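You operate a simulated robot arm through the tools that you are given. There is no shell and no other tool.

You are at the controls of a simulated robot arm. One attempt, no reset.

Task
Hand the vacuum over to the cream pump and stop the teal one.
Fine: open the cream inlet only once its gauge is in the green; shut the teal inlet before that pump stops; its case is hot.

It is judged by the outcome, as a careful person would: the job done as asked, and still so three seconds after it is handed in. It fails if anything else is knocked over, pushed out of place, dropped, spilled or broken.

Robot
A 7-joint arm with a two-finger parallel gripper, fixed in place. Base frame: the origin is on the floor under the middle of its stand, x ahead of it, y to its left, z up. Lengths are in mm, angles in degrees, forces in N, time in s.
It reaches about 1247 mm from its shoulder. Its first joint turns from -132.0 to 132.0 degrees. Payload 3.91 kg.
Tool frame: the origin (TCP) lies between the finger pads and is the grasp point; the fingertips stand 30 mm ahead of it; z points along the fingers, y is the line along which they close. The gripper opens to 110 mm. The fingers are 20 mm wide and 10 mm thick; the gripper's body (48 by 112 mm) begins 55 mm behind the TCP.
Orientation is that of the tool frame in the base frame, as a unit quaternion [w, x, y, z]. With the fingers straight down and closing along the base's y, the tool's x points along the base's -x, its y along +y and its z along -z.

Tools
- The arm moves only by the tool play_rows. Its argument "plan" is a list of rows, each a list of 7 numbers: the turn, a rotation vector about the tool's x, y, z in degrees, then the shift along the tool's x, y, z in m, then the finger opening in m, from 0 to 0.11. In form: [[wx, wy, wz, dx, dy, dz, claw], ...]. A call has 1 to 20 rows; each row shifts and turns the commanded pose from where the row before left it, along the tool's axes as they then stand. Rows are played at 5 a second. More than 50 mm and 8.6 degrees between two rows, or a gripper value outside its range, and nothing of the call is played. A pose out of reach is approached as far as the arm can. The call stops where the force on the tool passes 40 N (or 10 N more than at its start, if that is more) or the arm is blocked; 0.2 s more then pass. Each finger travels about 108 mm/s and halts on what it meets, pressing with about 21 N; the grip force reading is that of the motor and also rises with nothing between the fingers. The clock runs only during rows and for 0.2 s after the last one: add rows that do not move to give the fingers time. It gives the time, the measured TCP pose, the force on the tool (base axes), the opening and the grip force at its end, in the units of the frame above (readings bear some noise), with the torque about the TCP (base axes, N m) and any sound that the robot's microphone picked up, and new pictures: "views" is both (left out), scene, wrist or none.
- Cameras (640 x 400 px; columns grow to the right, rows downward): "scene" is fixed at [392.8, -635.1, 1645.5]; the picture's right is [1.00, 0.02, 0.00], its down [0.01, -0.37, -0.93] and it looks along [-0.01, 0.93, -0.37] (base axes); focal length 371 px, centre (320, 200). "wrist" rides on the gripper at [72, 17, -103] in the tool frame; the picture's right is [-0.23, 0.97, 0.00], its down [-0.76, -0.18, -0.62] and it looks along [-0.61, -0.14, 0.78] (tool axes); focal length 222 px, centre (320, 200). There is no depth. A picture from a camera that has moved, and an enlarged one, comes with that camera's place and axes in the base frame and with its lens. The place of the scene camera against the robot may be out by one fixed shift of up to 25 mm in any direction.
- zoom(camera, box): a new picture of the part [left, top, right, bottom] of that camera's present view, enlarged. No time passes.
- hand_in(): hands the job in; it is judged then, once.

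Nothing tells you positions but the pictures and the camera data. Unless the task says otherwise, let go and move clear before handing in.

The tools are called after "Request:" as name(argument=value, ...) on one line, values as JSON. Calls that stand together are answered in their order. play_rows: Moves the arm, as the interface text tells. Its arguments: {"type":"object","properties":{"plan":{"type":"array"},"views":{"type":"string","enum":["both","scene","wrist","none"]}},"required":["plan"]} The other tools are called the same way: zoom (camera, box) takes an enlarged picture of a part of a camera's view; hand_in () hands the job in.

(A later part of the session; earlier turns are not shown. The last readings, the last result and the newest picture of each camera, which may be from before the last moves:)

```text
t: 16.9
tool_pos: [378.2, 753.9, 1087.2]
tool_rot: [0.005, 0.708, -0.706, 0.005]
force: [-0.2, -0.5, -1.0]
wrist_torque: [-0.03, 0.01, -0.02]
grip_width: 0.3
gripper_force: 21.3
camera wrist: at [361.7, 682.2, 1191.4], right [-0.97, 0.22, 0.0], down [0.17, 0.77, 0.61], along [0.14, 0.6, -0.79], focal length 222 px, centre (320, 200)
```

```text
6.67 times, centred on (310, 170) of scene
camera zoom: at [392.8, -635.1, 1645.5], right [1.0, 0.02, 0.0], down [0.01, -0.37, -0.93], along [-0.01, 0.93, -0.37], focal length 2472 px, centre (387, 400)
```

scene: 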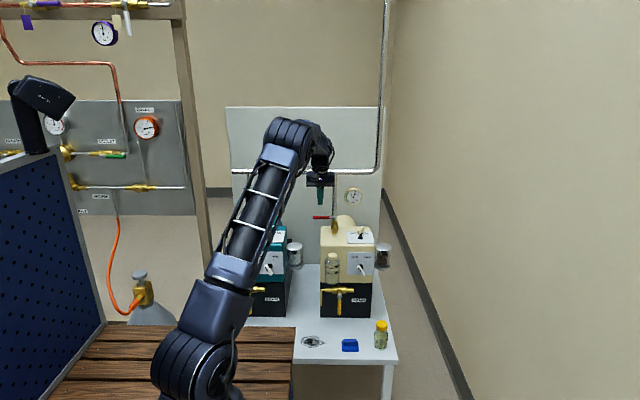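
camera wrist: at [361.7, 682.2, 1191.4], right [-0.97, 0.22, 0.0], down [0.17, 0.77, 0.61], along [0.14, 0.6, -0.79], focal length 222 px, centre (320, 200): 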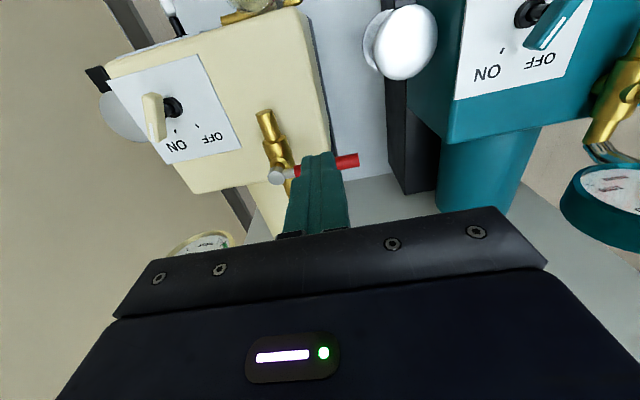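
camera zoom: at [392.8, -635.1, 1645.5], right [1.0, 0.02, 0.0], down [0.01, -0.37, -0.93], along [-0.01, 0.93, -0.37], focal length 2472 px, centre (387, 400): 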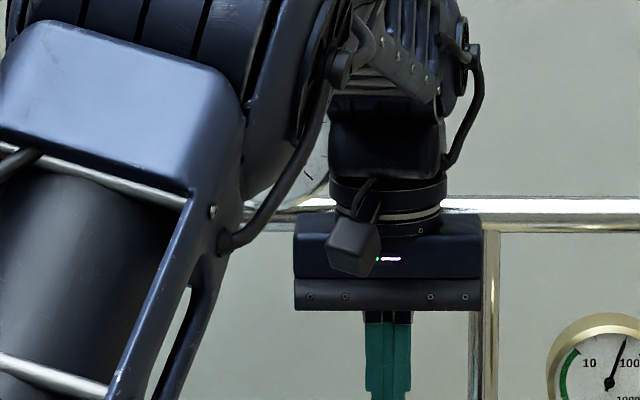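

The pipe looks intact and the gripper came off with no residual force. A vertical tool can't get behind the handle because of that pipe, so I'll straddle the handle with the tool leaning back toward me. First I'll move forward and turn the wrist.

Request:
play_rows(plan=[[0, 0, 0, 0.035, 0, 0, 0.0], [0, 0, 0, 0.035, 0, 0, 0.0], [0, 0, 8.2, 0, 0, 0, 0.03], [0, 0, 8.2, 0, 0, 0, 0.03], [0, 0, 8.2, 0, 0, 0, 0.03], [0, 0, 8.2, 0, 0, 0, 0.03], [0, 0, 8.2, 0, 0, 0, 0.03], [0, 0, 8.2, 0, 0, 0, 0.03], [0, 0, 8.2, 0, 0, 0, 0.03], [0, 0, 8.2, 0, 0, 0, 0.03], [0, 0, 8.2, 0, 0, 0, 0.03], [0, 0, 8.2, 0, 0, 0, 0.03], [0, 0, 8, 0, 0, 0, 0.03], [0, 0, 0, 0, 0, 0, 0.03]])

Request:
zoom(camera="scene", box=[230, 140, 400, 240])

Request:
zoom(camera="scene", box=[330, 180, 380, 212])

```text
t: 19.9
tool_pos: [378.5, 683.7, 1089.5]
tool_rot: [0.0, -0.002, 1.0, -0.006]
force: [0.1, 0.1, -0.6]
wrist_torque: [-0.03, -0.04, -0.01]
grip_width: 29.9
gripper_force: 0.1
camera wrist: at [306.4, 701.2, 1192.2], right [0.22, 0.97, -0.01], down [0.76, -0.17, 0.63], along [0.61, -0.15, -0.78], focal length 222 px, centre (320, 200)
```

scene: 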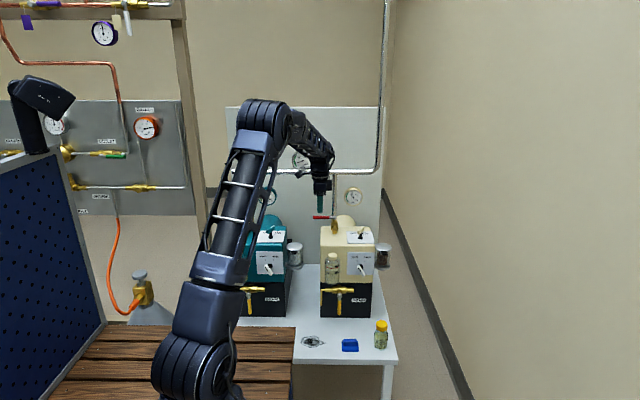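
wrist: 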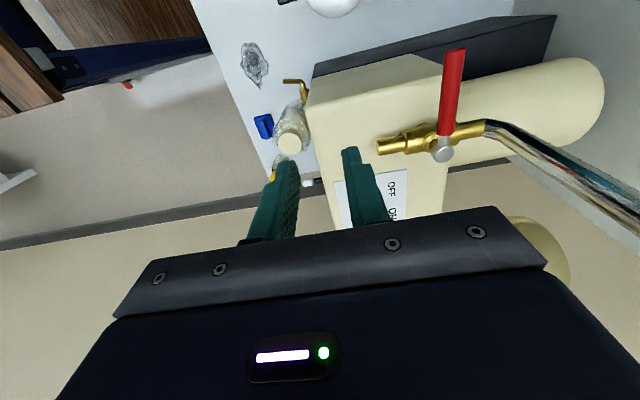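

```text
3.76 times, centred on (315, 190) of scene
camera zoom: at [392.8, -635.1, 1645.5], right [1.0, 0.02, 0.0], down [0.01, -0.37, -0.93], along [-0.01, 0.93, -0.37], focal length 1396 px, centre (339, 238)
```

zoom: 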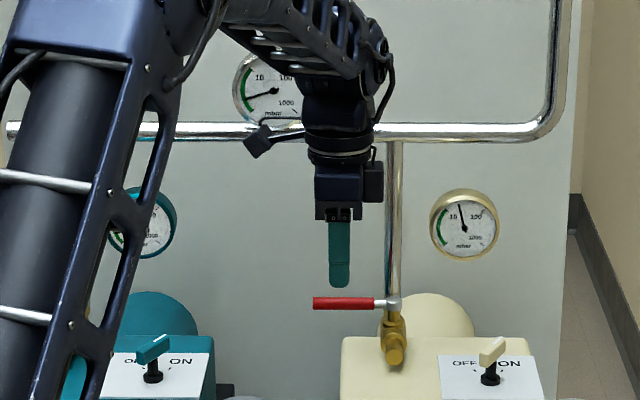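

```text
12.50 times, centred on (355, 196) of scene
camera zoom: at [392.8, -635.1, 1645.5], right [1.0, 0.02, 0.0], down [0.01, -0.37, -0.93], along [-0.01, 0.93, -0.37], focal length 4636 px, centre (-118, 250)
```

zoom: 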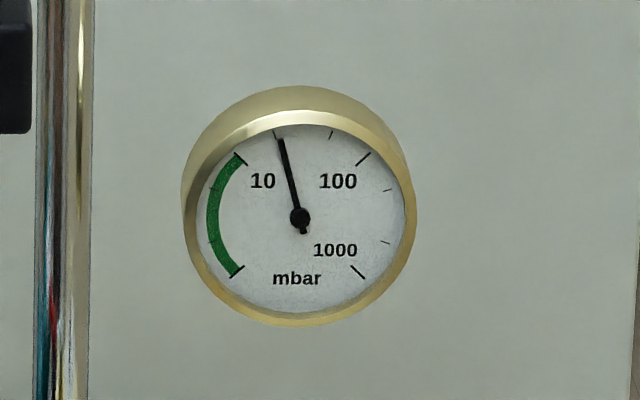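

The cream gauge is near 20 mbar and still above the green. The handle bar lies at about y 798, x 348–440. I'll lean the tool 20° toward me and go to a spot above and in front of the handle.

Request:
play_rows(plan=[[-7, 0, 0, 0, 0, 0, 0.032], [-7, 0, 0, 0, 0, 0, 0.032], [-6.7, 0, 0, 0, 0, 0, 0.032], [0, 0, 0, 0.0012, 0.0241, 0.0192, 0.032], [0, 0, 0, 0.0012, 0.0241, 0.0192, 0.032], [0, 0, 0, 0.0012, 0.0241, 0.0192, 0.032], [0, 0, 0, 0, 0, 0, 0.032]])

Request:
zoom(camera="wrist", box=[240, 20, 480, 240])

Request:
zoom(camera="scene", box=[290, 150, 390, 240])

```text
t: 21.5
tool_pos: [373.7, 769.2, 1060.7]
tool_rot: [0.0, -0.002, 0.985, 0.173]
force: [0.1, -0.2, -0.4]
wrist_torque: [-0.03, 0.0, -0.01]
grip_width: 32.0
gripper_force: 0.0
camera wrist: at [300.3, 749.8, 1162.7], right [0.22, 0.92, 0.33], down [0.76, -0.38, 0.53], along [0.61, 0.14, -0.78], focal length 222 px, centre (320, 200)
```

scene: 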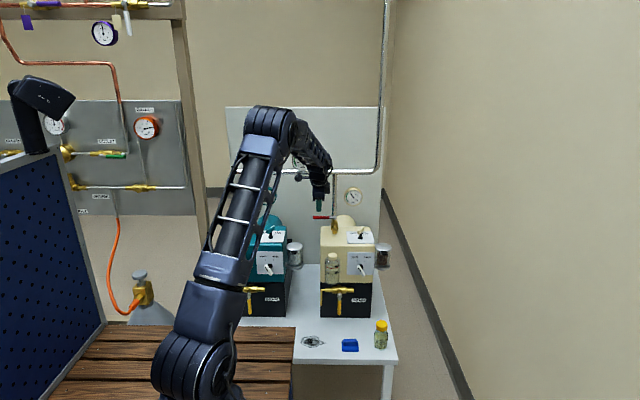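
wrist: 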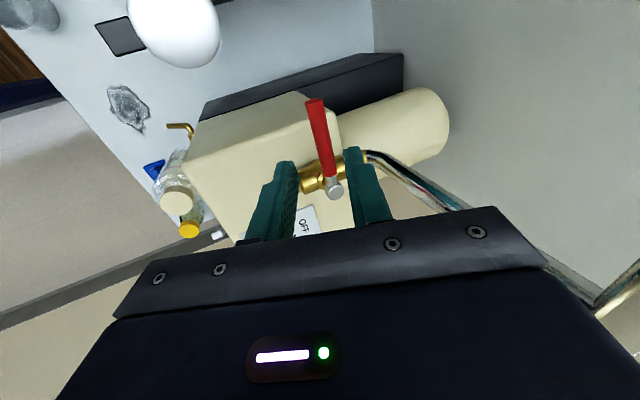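

```text
1.82 times, centred on (360, 130) of wrist
camera zoom: at [300.3, 749.8, 1162.7], right [0.22, 0.92, 0.33], down [0.76, -0.38, 0.53], along [0.61, 0.14, -0.78], focal length 404 px, centre (247, 327)
```

zoom: 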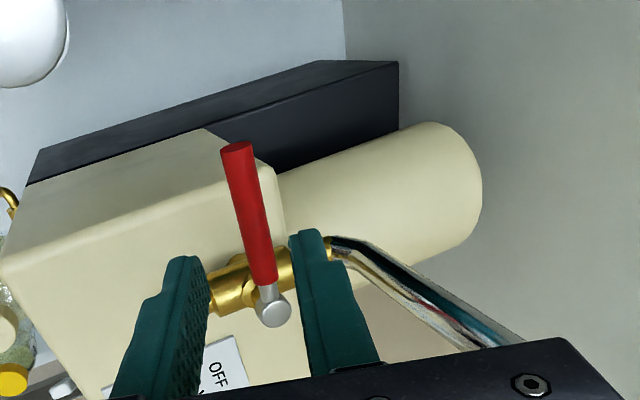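

```text
4.44 times, centred on (340, 195) of scene
camera zoom: at [392.8, -635.1, 1645.5], right [1.0, 0.02, 0.0], down [0.01, -0.37, -0.93], along [-0.01, 0.93, -0.37], focal length 1648 px, centre (231, 222)
```

zoom: 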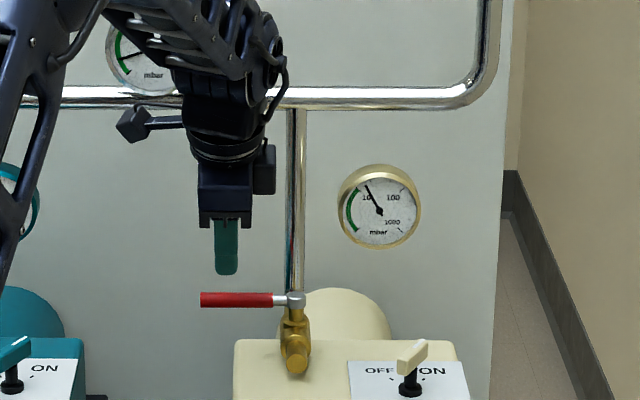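

The handle runs cleanly through the finger gap, and the gauge is near 13 mbar. I'll go down along the tool axis so the fingers straddle the bar without turning it, then wait for the green.

Request:
play_rows(plan=[[0, 0, 0, 0, 0, 0.017, 0.032], [0, 0, 0, 0, 0, 0.017, 0.032], [0, 0, 0, 0, 0, 0.017, 0.032], [0, 0, 0, 0, 0, 0.016, 0.032], [0, 0, 0, 0, 0, 0, 0.032]])

Request:
zoom(camera="wrist", box=[240, 20, 480, 240])

Request:
zoom(camera="scene", box=[290, 150, 390, 240])

```text
t: 22.7
tool_pos: [374.8, 794.0, 996.1]
tool_rot: [-0.001, -0.001, 0.985, 0.174]
force: [0.7, -0.1, 0.9]
wrist_torque: [0.01, 0.01, 0.0]
grip_width: 31.9
gripper_force: 0.0
camera wrist: at [302.6, 774.2, 1099.5], right [0.22, 0.92, 0.33], down [0.76, -0.38, 0.53], along [0.61, 0.14, -0.78], focal length 222 px, centre (320, 200)
```

scene: 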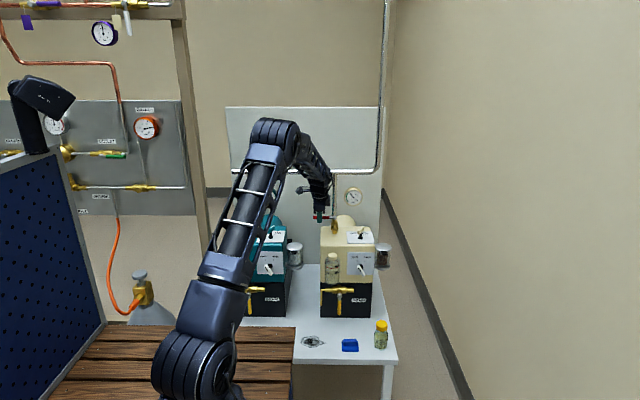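
wrist: 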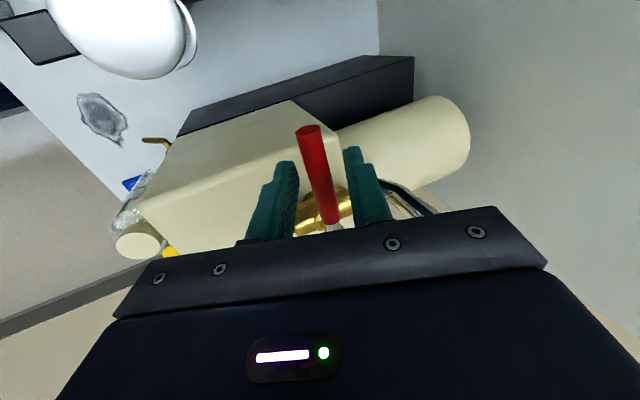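

```text
1.82 times, centred on (360, 130) of wrist
camera zoom: at [302.6, 774.2, 1099.5], right [0.22, 0.92, 0.33], down [0.76, -0.38, 0.53], along [0.61, 0.14, -0.78], focal length 404 px, centre (247, 327)
```

zoom: 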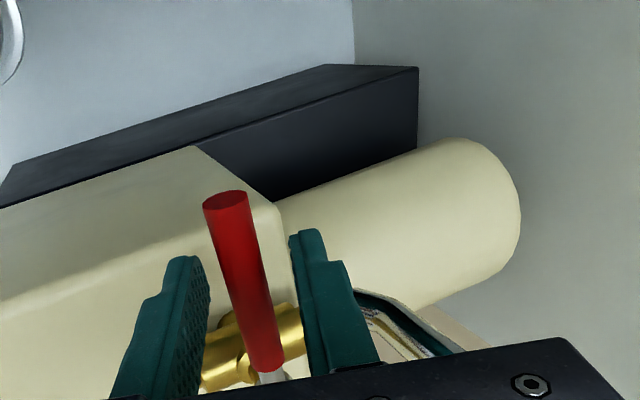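

```text
4.44 times, centred on (340, 195) of scene
camera zoom: at [392.8, -635.1, 1645.5], right [1.0, 0.02, 0.0], down [0.01, -0.37, -0.93], along [-0.01, 0.93, -0.37], focal length 1648 px, centre (231, 222)
```

zoom: 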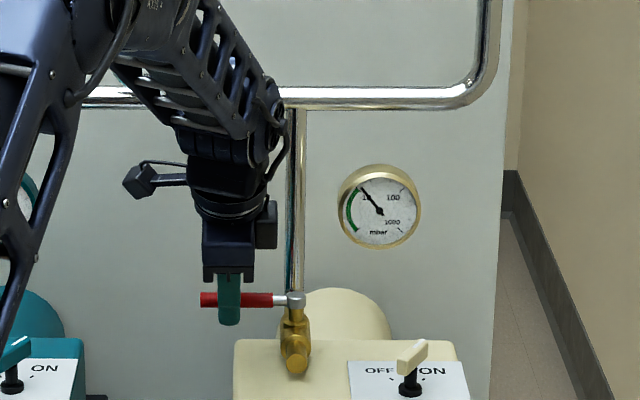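

The fingers straddle the bar with no contact force. I'll wait in place and read the cream gauge.

Request:
play_rows(plan=[[0, 0, 0, 0, 0, 0, 0.032], [0, 0, 0, 0, 0, 0, 0.032], [0, 0, 0, 0, 0, 0, 0.032], [0, 0, 0, 0, 0, 0, 0.032], [0, 0, 0, 0, 0, 0, 0.032], [0, 0, 0, 0, 0, 0, 0.032], [0, 0, 0, 0, 0, 0, 0.032], [0, 0, 0, 0, 0, 0, 0.032], [0, 0, 0, 0, 0, 0, 0.032], [0, 0, 0, 0, 0, 0, 0.032], [0, 0, 0, 0, 0, 0, 0.032], [0, 0, 0, 0, 0, 0, 0.032], [0, 0, 0, 0, 0, 0, 0.032], [0, 0, 0, 0, 0, 0, 0.032], [0, 0, 0, 0, 0, 0, 0.032]], views="scene")

Request:
zoom(camera="scene", box=[330, 180, 380, 212])

```text
t: 25.9
tool_pos: [375.9, 794.0, 997.6]
tool_rot: [0.001, -0.003, 0.985, 0.173]
force: [-0.4, 0.2, -0.3]
wrist_torque: [-0.01, 0.0, 0.01]
grip_width: 31.9
gripper_force: 0.0
```

scene: 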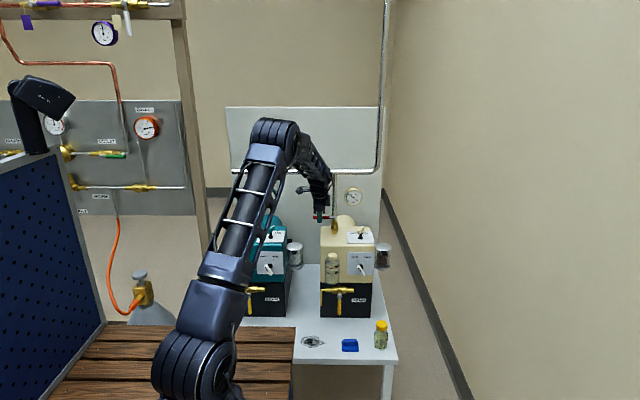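

```text
12.50 times, centred on (355, 196) of scene
camera zoom: at [392.8, -635.1, 1645.5], right [1.0, 0.02, 0.0], down [0.01, -0.37, -0.93], along [-0.01, 0.93, -0.37], focal length 4636 px, centre (-118, 250)
```

zoom: 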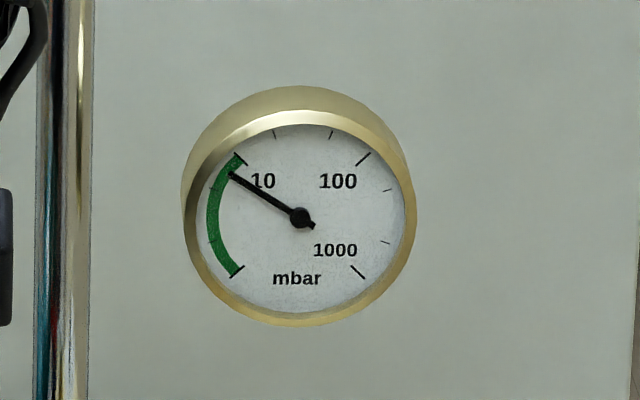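

The needle has just entered the green. I'll wait a little longer so it is clearly inside before I open.

Request:
play_rows(plan=[[0, 0, 0, 0, 0, 0, 0.032], [0, 0, 0, 0, 0, 0, 0.032], [0, 0, 0, 0, 0, 0, 0.032], [0, 0, 0, 0, 0, 0, 0.032], [0, 0, 0, 0, 0, 0, 0.032], [0, 0, 0, 0, 0, 0, 0.032], [0, 0, 0, 0, 0, 0, 0.032], [0, 0, 0, 0, 0, 0, 0.032], [0, 0, 0, 0, 0, 0, 0.032], [0, 0, 0, 0, 0, 0, 0.032], [0, 0, 0, 0, 0, 0, 0.032], [0, 0, 0, 0, 0, 0, 0.032], [0, 0, 0, 0, 0, 0, 0.032], [0, 0, 0, 0, 0, 0, 0.032], [0, 0, 0, 0, 0, 0, 0.032]], views="scene")

Request:
zoom(camera="scene", box=[330, 180, 380, 212])

```text
t: 29.1
tool_pos: [375.3, 794.1, 996.9]
tool_rot: [0.0, -0.002, 0.985, 0.174]
force: [-0.3, 0.0, 0.1]
wrist_torque: [0.0, 0.01, -0.02]
grip_width: 32.2
gripper_force: 0.1
```

scene: 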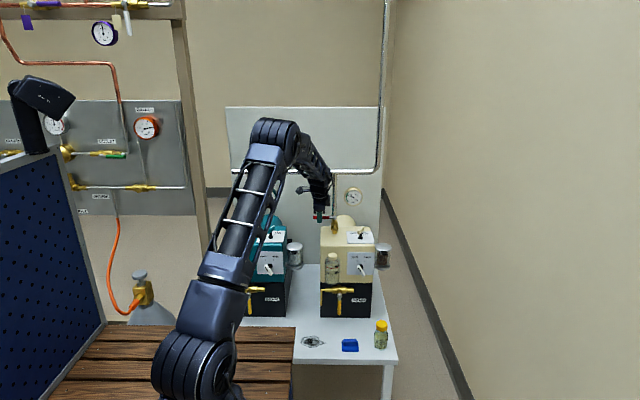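

```text
12.50 times, centred on (355, 196) of scene
camera zoom: at [392.8, -635.1, 1645.5], right [1.0, 0.02, 0.0], down [0.01, -0.37, -0.93], along [-0.01, 0.93, -0.37], focal length 4636 px, centre (-118, 250)
```

zoom: 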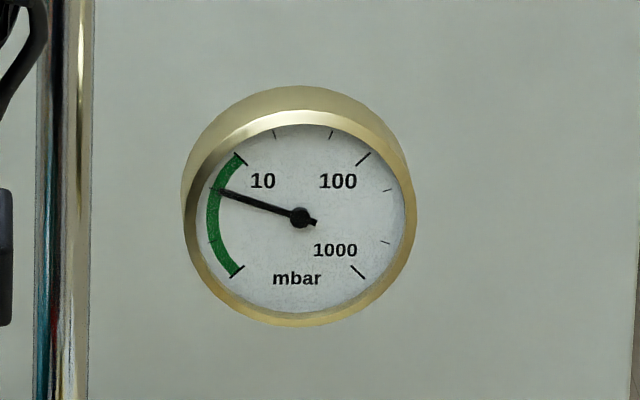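

The needle is now clearly inside the green. I'll narrow the fingers on the bar and swing the cream handle counter-clockwise about its pivot toward the in-line position, in small steps.

Request:
play_rows(plan=[[0, 0, 0, 0, 0, 0, 0.02], [0, 0, 0, 0, 0, 0, 0.02], [2, 1.953, -5.673, 0, 0, 0, 0.02], [0, 0, 0, -0.00029, -0.00587, -0.00212, 0.02], [2, 1.754, -5.738, 0, 0, 0, 0.02], [0, 0, 0, -0.00023, -0.00593, -0.00189, 0.02], [2, 1.553, -5.796, 0, 0, 0, 0.02], [0, 0, 0, -0.00016, -0.00599, -0.00166, 0.02], [0, 0, 0, 0, 0, 0, 0.02]])

Request:
zoom(camera="wrist", box=[240, 20, 480, 240])

Request:
zoom(camera="scene", box=[290, 150, 390, 240])

```text
t: 31.1
tool_pos: [381.2, 774.9, 998.7]
tool_rot: [-0.02, -0.158, 0.98, 0.119]
force: [-1.3, -0.3, 0.2]
wrist_torque: [0.01, 0.02, 0.02]
grip_width: 20.1
gripper_force: 0.4
camera wrist: at [314.0, 744.2, 1101.8], right [-0.08, 0.97, 0.23], down [0.82, -0.07, 0.56], along [0.56, 0.24, -0.79], focal length 222 px, centre (320, 200)
```

scene: 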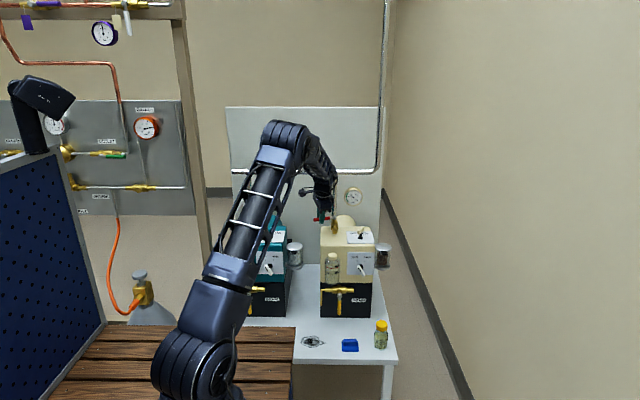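
wrist: 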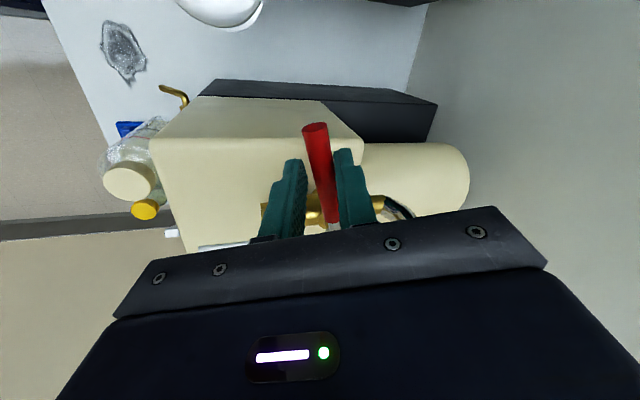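

```text
1.82 times, centred on (360, 130) of wrist
camera zoom: at [314.0, 744.2, 1101.8], right [-0.08, 0.97, 0.23], down [0.82, -0.07, 0.56], along [0.56, 0.24, -0.79], focal length 404 px, centre (247, 327)
```

zoom: 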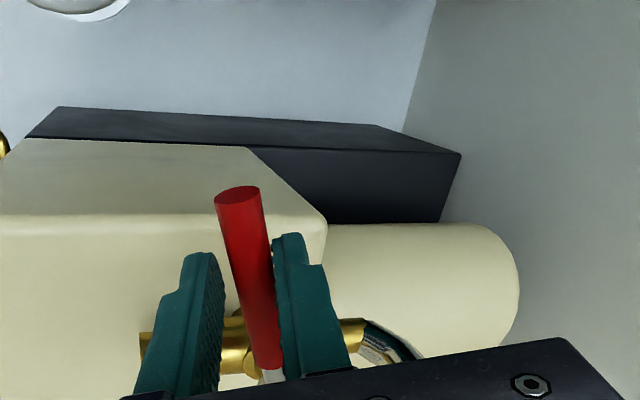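

```text
4.44 times, centred on (340, 195) of scene
camera zoom: at [392.8, -635.1, 1645.5], right [1.0, 0.02, 0.0], down [0.01, -0.37, -0.93], along [-0.01, 0.93, -0.37], focal length 1648 px, centre (231, 222)
```

zoom: 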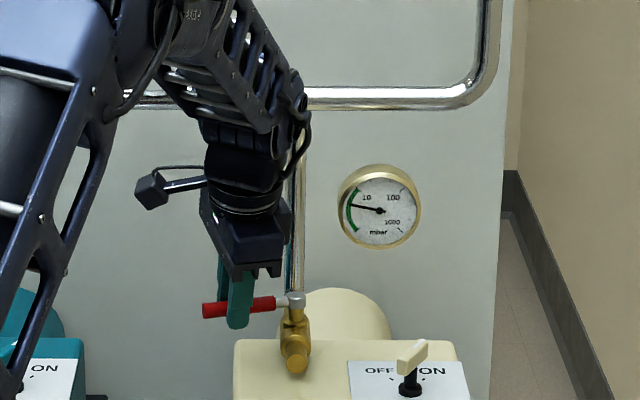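

The handle follows with almost no force. I'll continue the swing.

Request:
play_rows(plan=[[2, 1.35, -5.846, 0, 0, 0, 0.02], [0, 0, 0, -0.0001, -0.00604, -0.00143, 0.02], [2, 1.145, -5.89, 0, 0, 0, 0.02], [0, 0, 0, -4e-05, -0.00608, -0.0012, 0.02], [2, 0.939, -5.926, 0, 0, 0, 0.02], [0, 0, 0, 3e-05, -0.00612, -0.00096, 0.02], [2, 0.731, -5.955, 0, 0, 0, 0.02], [0, 0, 0, 9e-05, -0.00614, -0.00072, 0.02], [2, 0.523, -5.977, 0, 0, 0, 0.02], [0, 0, 0, 0.00016, -0.00616, -0.00049, 0.02], [2, 0.314, -5.992, 0, 0, 0, 0.02], [0, 0, 0, 0.00023, -0.00617, -0.00025, 0.02], [2, 0.105, -5.999, 0, 0, 0, 0.02], [0, 0, 0, 0.00029, -0.00617, 0, 0.02], [0, 0, -6, 0, 0, 0, 0.02], [0, 0, 0, 0.00036, -0.00679, 0, 0.02], [0, 0, -6, 0, 0, 0, 0.02], [0, 0, 0, 0.00036, -0.00679, 0, 0.02], [0, 0, 0, 0, 0, 0, 0.02]])

Request:
zoom(camera="wrist", box=[240, 20, 480, 240])

Request:
zoom(camera="scene", box=[290, 150, 390, 240])

```text
t: 35.1
tool_pos: [421.3, 738.2, 997.8]
tool_rot: [0.001, -0.59, 0.808, -0.001]
force: [0.3, 0.0, -0.1]
wrist_torque: [-0.03, 0.01, 0.03]
grip_width: 20.0
gripper_force: 0.0
camera wrist: at [382.0, 674.1, 1101.9], right [-0.86, 0.51, 0.0], down [0.4, 0.67, 0.62], along [0.32, 0.53, -0.78], focal length 222 px, centre (320, 200)
```

scene: 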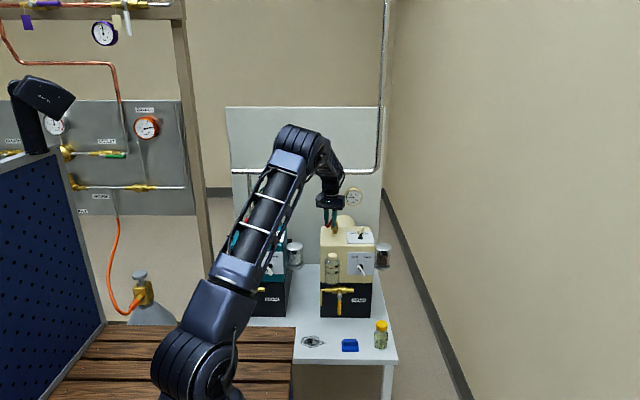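
wrist: 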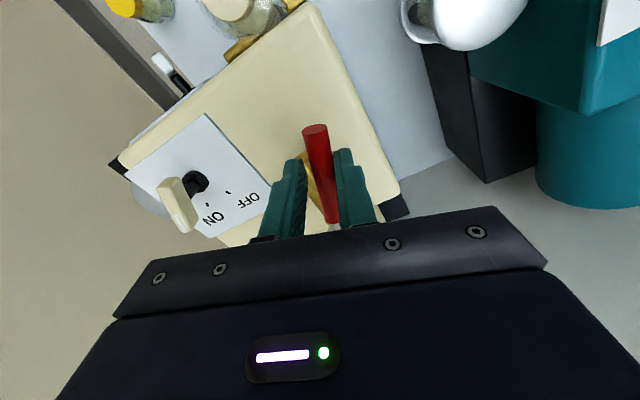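

```text
1.82 times, centred on (360, 130) of wrist
camera zoom: at [382.0, 674.1, 1101.9], right [-0.86, 0.51, 0.0], down [0.4, 0.67, 0.62], along [0.32, 0.53, -0.78], focal length 404 px, centre (247, 327)
```

zoom: 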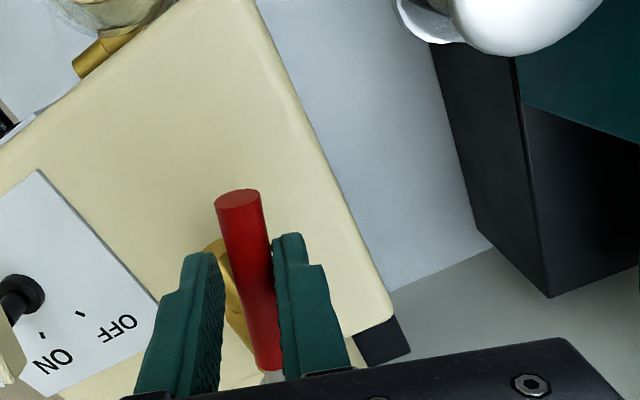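

```text
4.44 times, centred on (340, 195) of scene
camera zoom: at [392.8, -635.1, 1645.5], right [1.0, 0.02, 0.0], down [0.01, -0.37, -0.93], along [-0.01, 0.93, -0.37], focal length 1648 px, centre (231, 222)
```

zoom: 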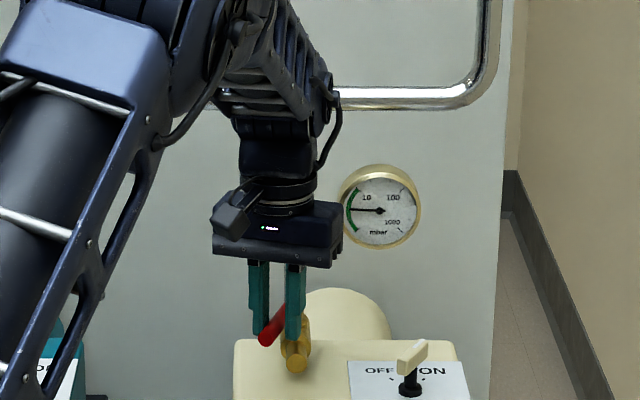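

Request:
play_rows(plan=[[0, 0, -6, 0, 0, 0, 0.02], [0, 0, 0, 0.00036, -0.00679, 0, 0.02], [0, 0, -6, 0, 0, 0, 0.02], [0, 0, 0, 0.00036, -0.00679, 0, 0.02], [0, 0, -6, 0, 0, 0, 0.02], [0, 0, 0, 0.00036, -0.00679, 0, 0.02], [0, 0, 0, 0, -0.002, 0, 0.02], [0, 0, 0, 0, -0.002, 0, 0.02], [0, 0, 0, 0, 0, 0, 0.02]])

Request:
zoom(camera="wrist", box=[240, 20, 480, 240])

Request:
zoom(camera="scene", box=[290, 150, 390, 240])

```text
t: 37.1
tool_pos: [444.7, 734.5, 999.0]
tool_rot: [0.0, 0.709, -0.705, 0.0]
force: [-9.3, 2.2, 4.2]
wrist_torque: [0.01, 0.19, -0.1]
grip_width: 24.0
gripper_force: 4.0
camera wrist: at [427.1, 662.3, 1102.0], right [-0.97, 0.22, 0.0], down [0.17, 0.76, 0.62], along [0.14, 0.61, -0.78], focal length 222 px, centre (320, 200)
```

scene: 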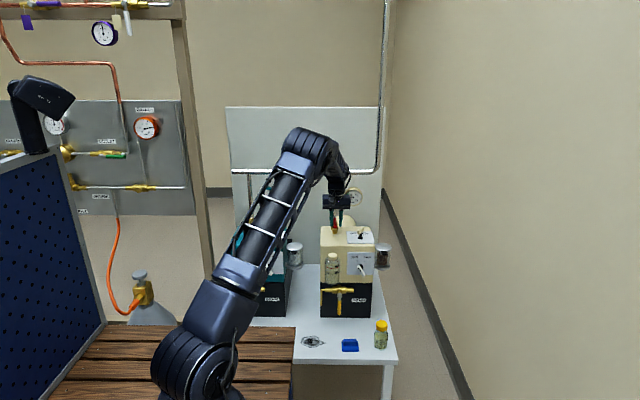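
wrist: 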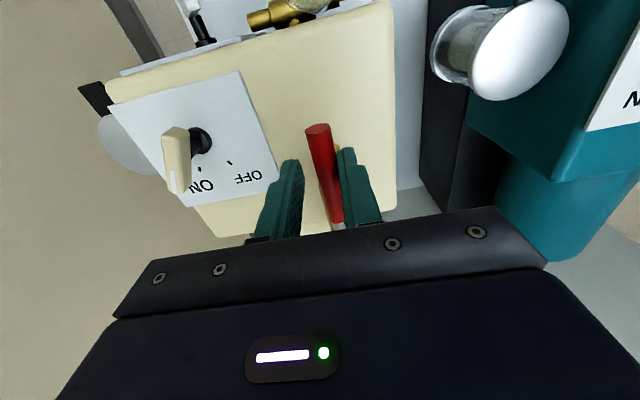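

```text
1.82 times, centred on (360, 130) of wrist
camera zoom: at [427.1, 662.3, 1102.0], right [-0.97, 0.22, 0.0], down [0.17, 0.76, 0.62], along [0.14, 0.61, -0.78], focal length 404 px, centre (247, 327)
```

zoom: 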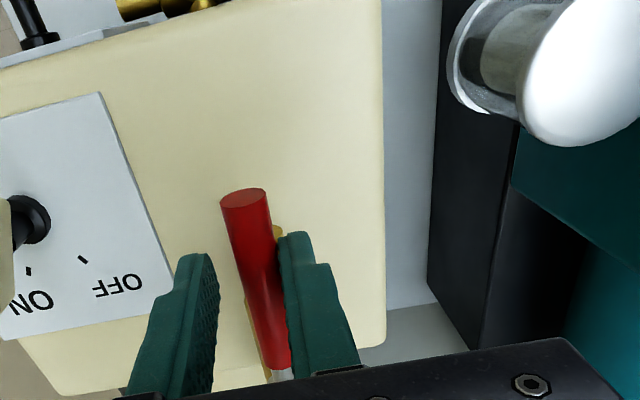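

```text
4.44 times, centred on (340, 195) of scene
camera zoom: at [392.8, -635.1, 1645.5], right [1.0, 0.02, 0.0], down [0.01, -0.37, -0.93], along [-0.01, 0.93, -0.37], focal length 1648 px, centre (231, 222)
```

zoom: 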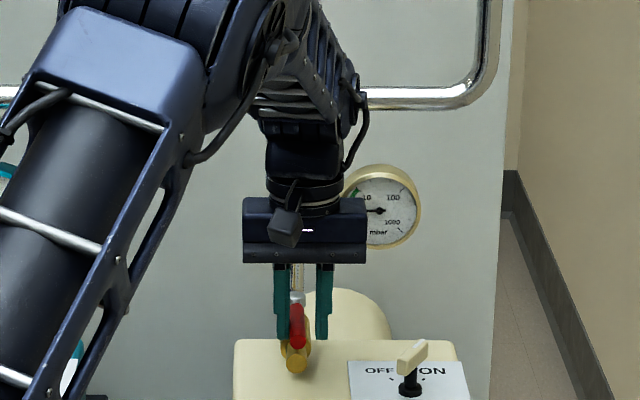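

The cream handle has reached its in-line stop; the fingers met resistance there and it now lies along the valve body. I'll ease off, open, lift away and check that it stays open.

Request:
play_rows(plan=[[0, 0, 0, 0, 0.004, 0, 0.03], [0, 0, 0, 0, 0.002, 0, 0.036], [0, 0, 0, 0, 0, 0, 0.036], [0, 0, 0, 0, 0, -0.03, 0.036], [0, 0, 0, 0, 0, -0.03, 0.036], [0, 0, 0, 0, 0, -0.03, 0.036], [0, 0, 0, 0, 0, -0.03, 0.036], [0, 0, 0, 0.035, 0, 0, 0.036], [0, 0, 0, 0, 0, 0, 0.036]])

Request:
zoom(camera="wrist", box=[200, 20, 480, 240])

Request:
zoom(camera="scene", box=[230, 140, 400, 250])

```text
t: 39.1
tool_pos: [438.7, 698.8, 1119.4]
tool_rot: [-0.001, 0.709, -0.705, 0.0]
force: [0.6, 0.3, -0.5]
wrist_torque: [0.01, 0.0, -0.02]
grip_width: 36.0
gripper_force: 0.0
camera wrist: at [421.5, 625.5, 1222.2], right [-0.97, 0.22, 0.0], down [0.17, 0.76, 0.62], along [0.14, 0.61, -0.78], focal length 222 px, centre (320, 200)
```

scene: 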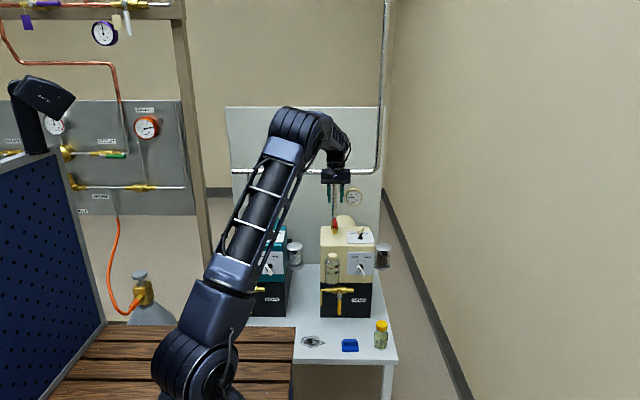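
wrist: 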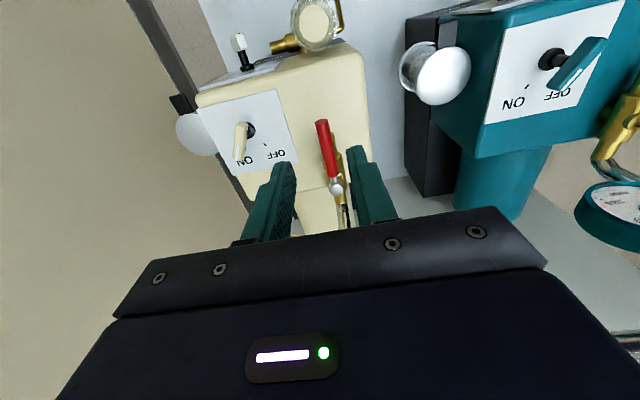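

```text
1.82 times, centred on (340, 130) of wrist
camera zoom: at [421.5, 625.5, 1222.2], right [-0.97, 0.22, 0.0], down [0.17, 0.76, 0.62], along [0.14, 0.61, -0.78], focal length 404 px, centre (284, 327)
```

zoom: 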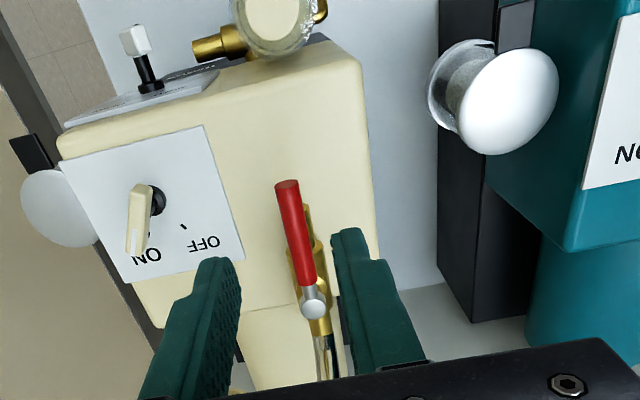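

```text
3.64 times, centred on (315, 195) of scene
camera zoom: at [392.8, -635.1, 1645.5], right [1.0, 0.02, 0.0], down [0.01, -0.37, -0.93], along [-0.01, 0.93, -0.37], focal length 1349 px, centre (338, 218)
```

zoom: 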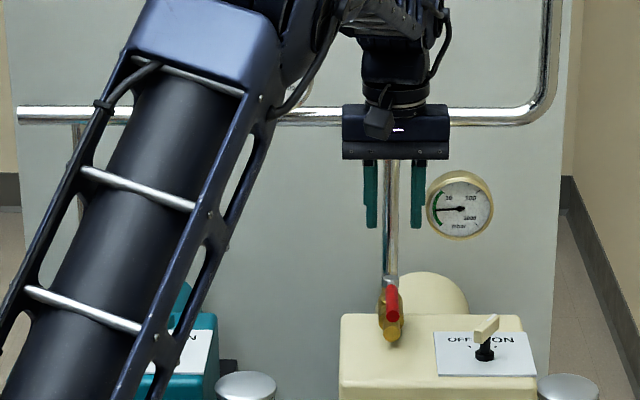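

The cream inlet is open and its gauge holds in the green. Now I'll carry the tool left at a safe height over the teal inlet, whose pivot I take to be near (72, 799, 979) by the 368 mm pump spacing.

Request:
play_rows(plan=[[0, 0, 0, 0, 0.0407, 0, 0.036], [0, 0, 0, 0, 0.0407, 0, 0.036], [0, 0, 0, 0, 0.0407, 0, 0.036], [0, 0, 0, 0, 0.0407, 0, 0.036], [0, 0, 0, 0, 0.0407, 0, 0.036], [0, 0, 0, 0, 0.0407, 0, 0.036], [0, 0, 0, 0, 0.0407, 0, 0.036], [0, 0, 0, 0, 0.0407, 0, 0.036], [0, 0, 0, 0, 0.0407, 0, 0.036], [0, 0, 0, 0, 0, 0, 0.036]])

Request:
zoom(camera="wrist", box=[200, 20, 480, 240])

Request:
zoom(camera="scene", box=[180, 140, 390, 280])

```text
t: 41.3
tool_pos: [71.1, 697.7, 1118.3]
tool_rot: [0.0, 0.709, -0.705, 0.001]
force: [-0.4, -0.1, -0.5]
wrist_torque: [0.01, 0.0, -0.03]
grip_width: 35.9
gripper_force: 0.1
camera wrist: at [55.1, 624.7, 1221.1], right [-0.97, 0.22, 0.0], down [0.17, 0.76, 0.62], along [0.14, 0.61, -0.78], focal length 222 px, centre (320, 200)
```

scene: 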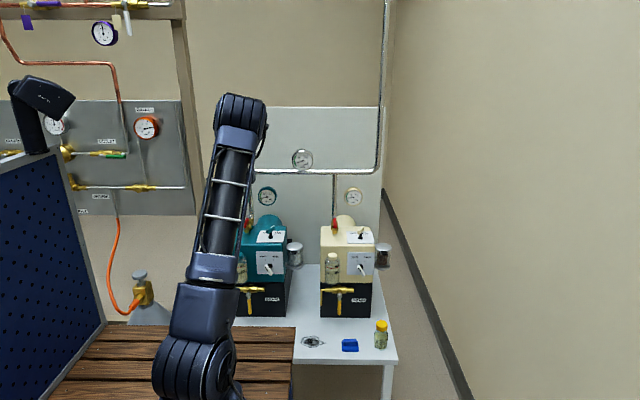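
wrist: 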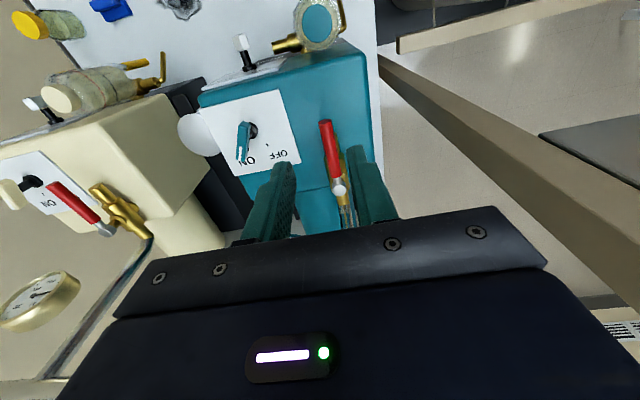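

```text
1.82 times, centred on (340, 130) of wrist
camera zoom: at [55.1, 624.7, 1221.1], right [-0.97, 0.22, 0.0], down [0.17, 0.76, 0.62], along [0.14, 0.61, -0.78], focal length 404 px, centre (284, 327)
```

zoom: 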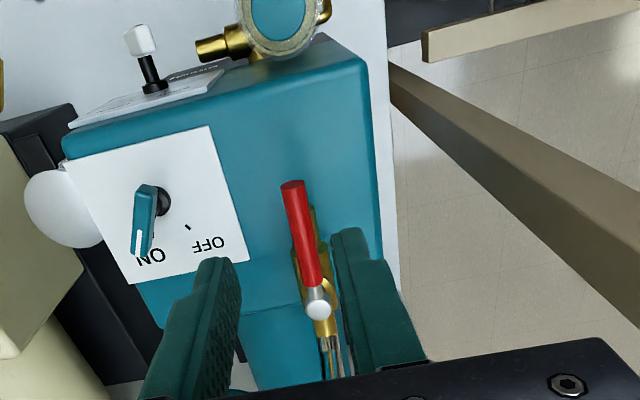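

```text
2.86 times, centred on (285, 210) of scene
camera zoom: at [392.8, -635.1, 1645.5], right [1.0, 0.02, 0.0], down [0.01, -0.37, -0.93], along [-0.01, 0.93, -0.37], focal length 1060 px, centre (420, 171)
```

zoom: 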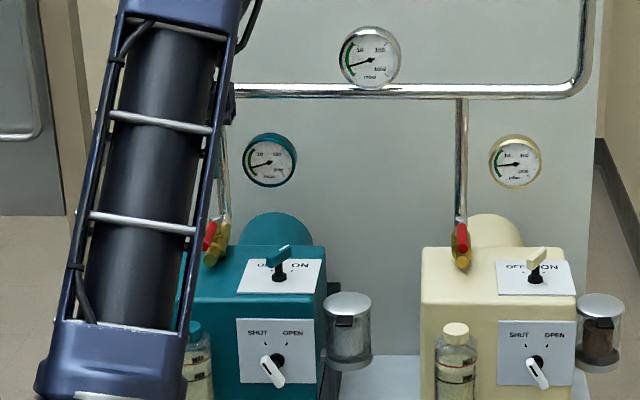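

The teal inlet looks just like the cream one, with its handle in line and pivot near x 70. A rack post shows at the right of the wrist view, and I need to place it before working on that side.

Request:
zoom(camera="wrist", box=[370, 0, 640, 300])

Request:
zoom(camera="scene", box=[100, 0, 300, 300])

Request:
zoom(camera="scene", box=[160, 160, 260, 330])

```text
1.33 times, centred on (505, 150) of wrist
camera zoom: at [55.1, 624.7, 1221.1], right [-0.97, 0.22, 0.0], down [0.17, 0.76, 0.62], along [0.14, 0.61, -0.78], focal length 296 px, centre (73, 267)
```

zoom: 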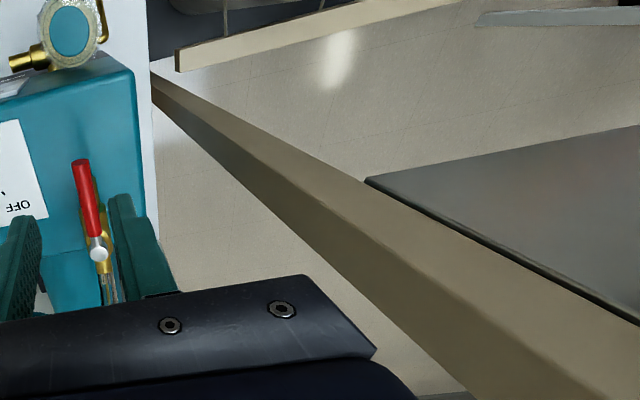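

```text
1.33 times, centred on (200, 150) of scene
camera zoom: at [392.8, -635.1, 1645.5], right [1.0, 0.02, 0.0], down [0.01, -0.37, -0.93], along [-0.01, 0.93, -0.37], focal length 494 px, centre (480, 267)
```

zoom: 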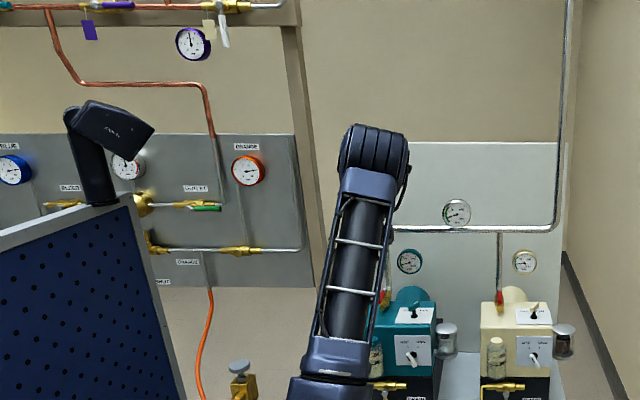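

```text
2.35 times, centred on (210, 245) of scene
camera zoom: at [392.8, -635.1, 1645.5], right [1.0, 0.02, 0.0], down [0.01, -0.37, -0.93], along [-0.01, 0.93, -0.37], focal length 873 px, centre (579, 94)
```

zoom: 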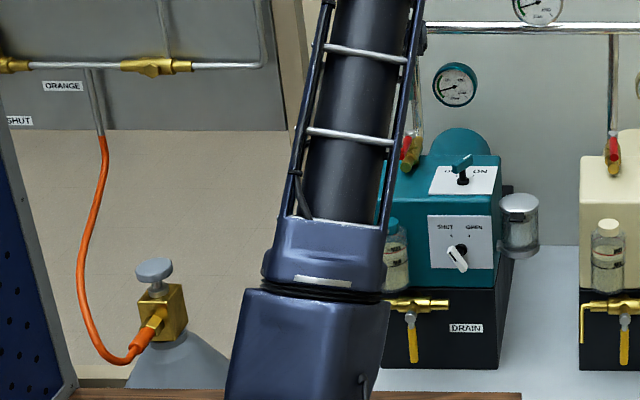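

The post stands at roughly x −164 to −114, y 781–830, so I'll keep the camera on the front side. For teal I'll push the handle's +x side with closed fingertips, leaning 12° so the wrist stays clear of the pipe and the tips stay above the hot case.

Request:
play_rows(plan=[[0, -6, 0, 0, 0, 0, 0.02], [0, -6, 0, 0, 0, 0, 0.0], [0, 0, 0, 0, 0, 0, 0.0], [0, 0, 0, 0, 0, 0, 0.0]], views="wrist")

```text
t: 42.3
tool_pos: [73.4, 698.1, 1118.9]
tool_rot: [-0.074, 0.705, -0.701, -0.074]
force: [0.8, 0.6, -0.3]
wrist_torque: [-0.01, 0.03, 0.02]
grip_width: 0.0
gripper_force: 21.1
camera wrist: at [55.5, 605.3, 1204.1], right [-0.97, 0.22, 0.05], down [0.17, 0.62, 0.77], along [0.14, 0.76, -0.64], focal length 222 px, centre (320, 200)
```

wrist: 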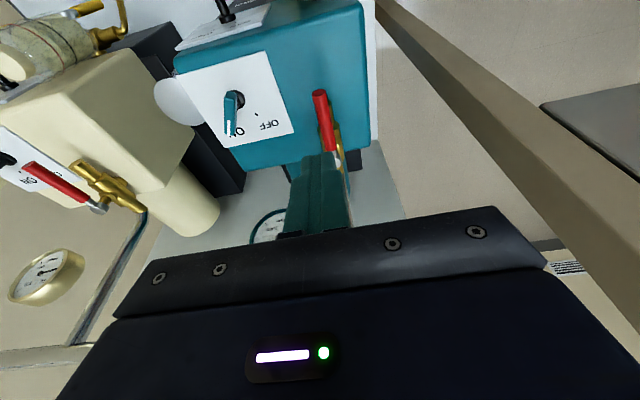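

Request:
play_rows(plan=[[0, 0, 0, -0.0081, -0.0083, 0.0217, 0.0], [0, 0, 0, -0.0081, -0.0083, 0.0217, 0.0], [0, 0, 0, -0.0081, -0.0083, 0.0217, 0.0], [0, 0, 0, 0, 0, 0, 0.0]], views="wrist")

Request:
zoom(camera="wrist", box=[230, 60, 410, 240])

```text
t: 43.3
tool_pos: [96.2, 734.3, 1058.9]
tool_rot: [-0.074, 0.705, -0.701, -0.074]
force: [-0.2, 0.1, -0.4]
wrist_torque: [0.0, -0.03, -0.02]
grip_width: 0.2
gripper_force: 20.5
camera wrist: at [79.0, 642.2, 1145.3], right [-0.97, 0.22, 0.05], down [0.17, 0.62, 0.77], along [0.14, 0.76, -0.64], focal length 222 px, centre (320, 200)
```

wrist: 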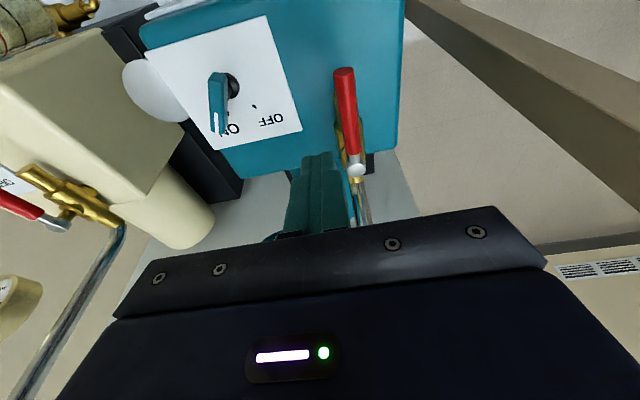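

```text
2.22 times, centred on (320, 150) of wrist
camera zoom: at [79.0, 642.2, 1145.3], right [-0.97, 0.22, 0.05], down [0.17, 0.62, 0.77], along [0.14, 0.76, -0.64], focal length 494 px, centre (320, 311)
```

zoom: 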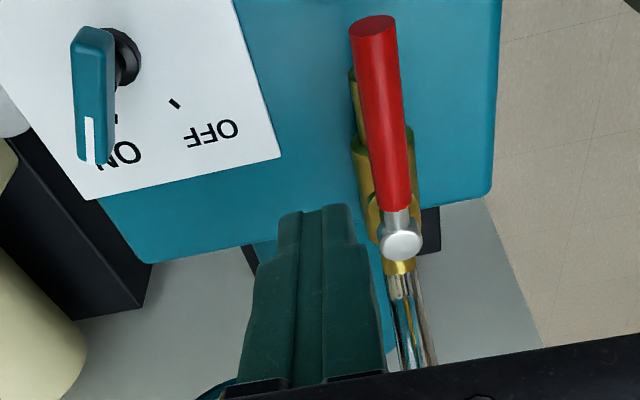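

The fingertips are beside the handle on its +x side with clearance. I'll lower them to bar height.

Request:
play_rows(plan=[[0, 0, 0, 0.0044, 0, 0.0207, 0.0], [0, 0, 0, 0.0044, 0, 0.0207, 0.0], [0, 0, 0, 0.0044, 0, 0.0207, 0.0], [0, 0, 0, 0, 0, 0, 0.0]])

Request:
zoom(camera="wrist", box=[230, 60, 410, 240])

Request:
zoom(camera="scene", box=[200, 140, 390, 280])

```text
t: 44.3
tool_pos: [95.5, 733.8, 996.0]
tool_rot: [-0.074, 0.705, -0.702, -0.074]
force: [-0.2, 0.5, 0.5]
wrist_torque: [-0.01, 0.02, 0.0]
grip_width: 0.1
gripper_force: 21.0
camera wrist: at [78.8, 641.6, 1081.1], right [-0.97, 0.22, 0.05], down [0.17, 0.62, 0.77], along [0.14, 0.76, -0.64], focal length 222 px, centre (320, 200)
```

scene: 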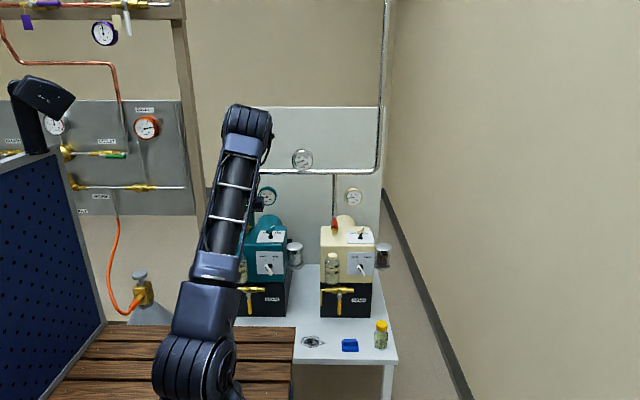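
wrist: 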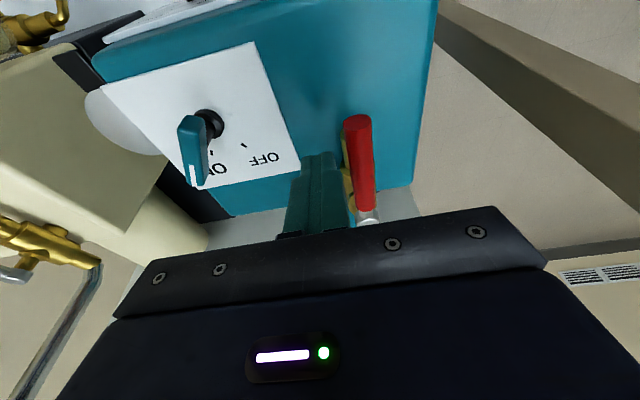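

```text
2.22 times, centred on (320, 150) of wrist
camera zoom: at [78.8, 641.6, 1081.1], right [-0.97, 0.22, 0.05], down [0.17, 0.62, 0.77], along [0.14, 0.76, -0.64], focal length 494 px, centre (320, 311)
```

zoom: 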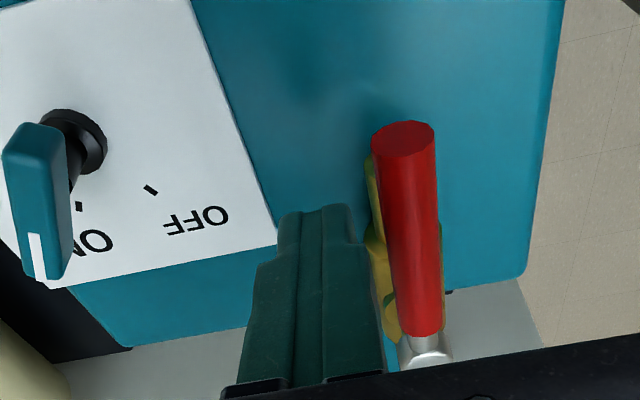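

```text
2.86 times, centred on (295, 210) of scene
camera zoom: at [392.8, -635.1, 1645.5], right [1.0, 0.02, 0.0], down [0.01, -0.37, -0.93], along [-0.01, 0.93, -0.37], focal length 1060 px, centre (391, 171)
```

zoom: 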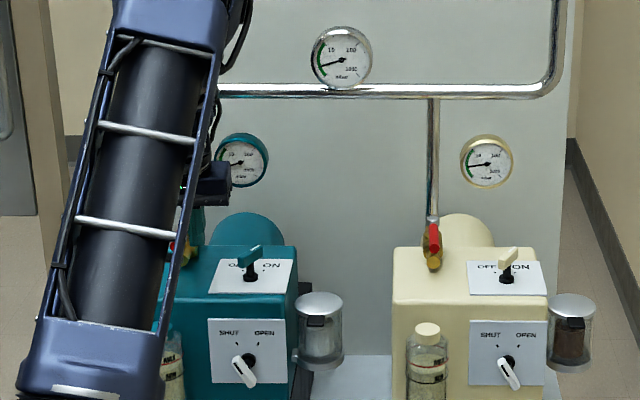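

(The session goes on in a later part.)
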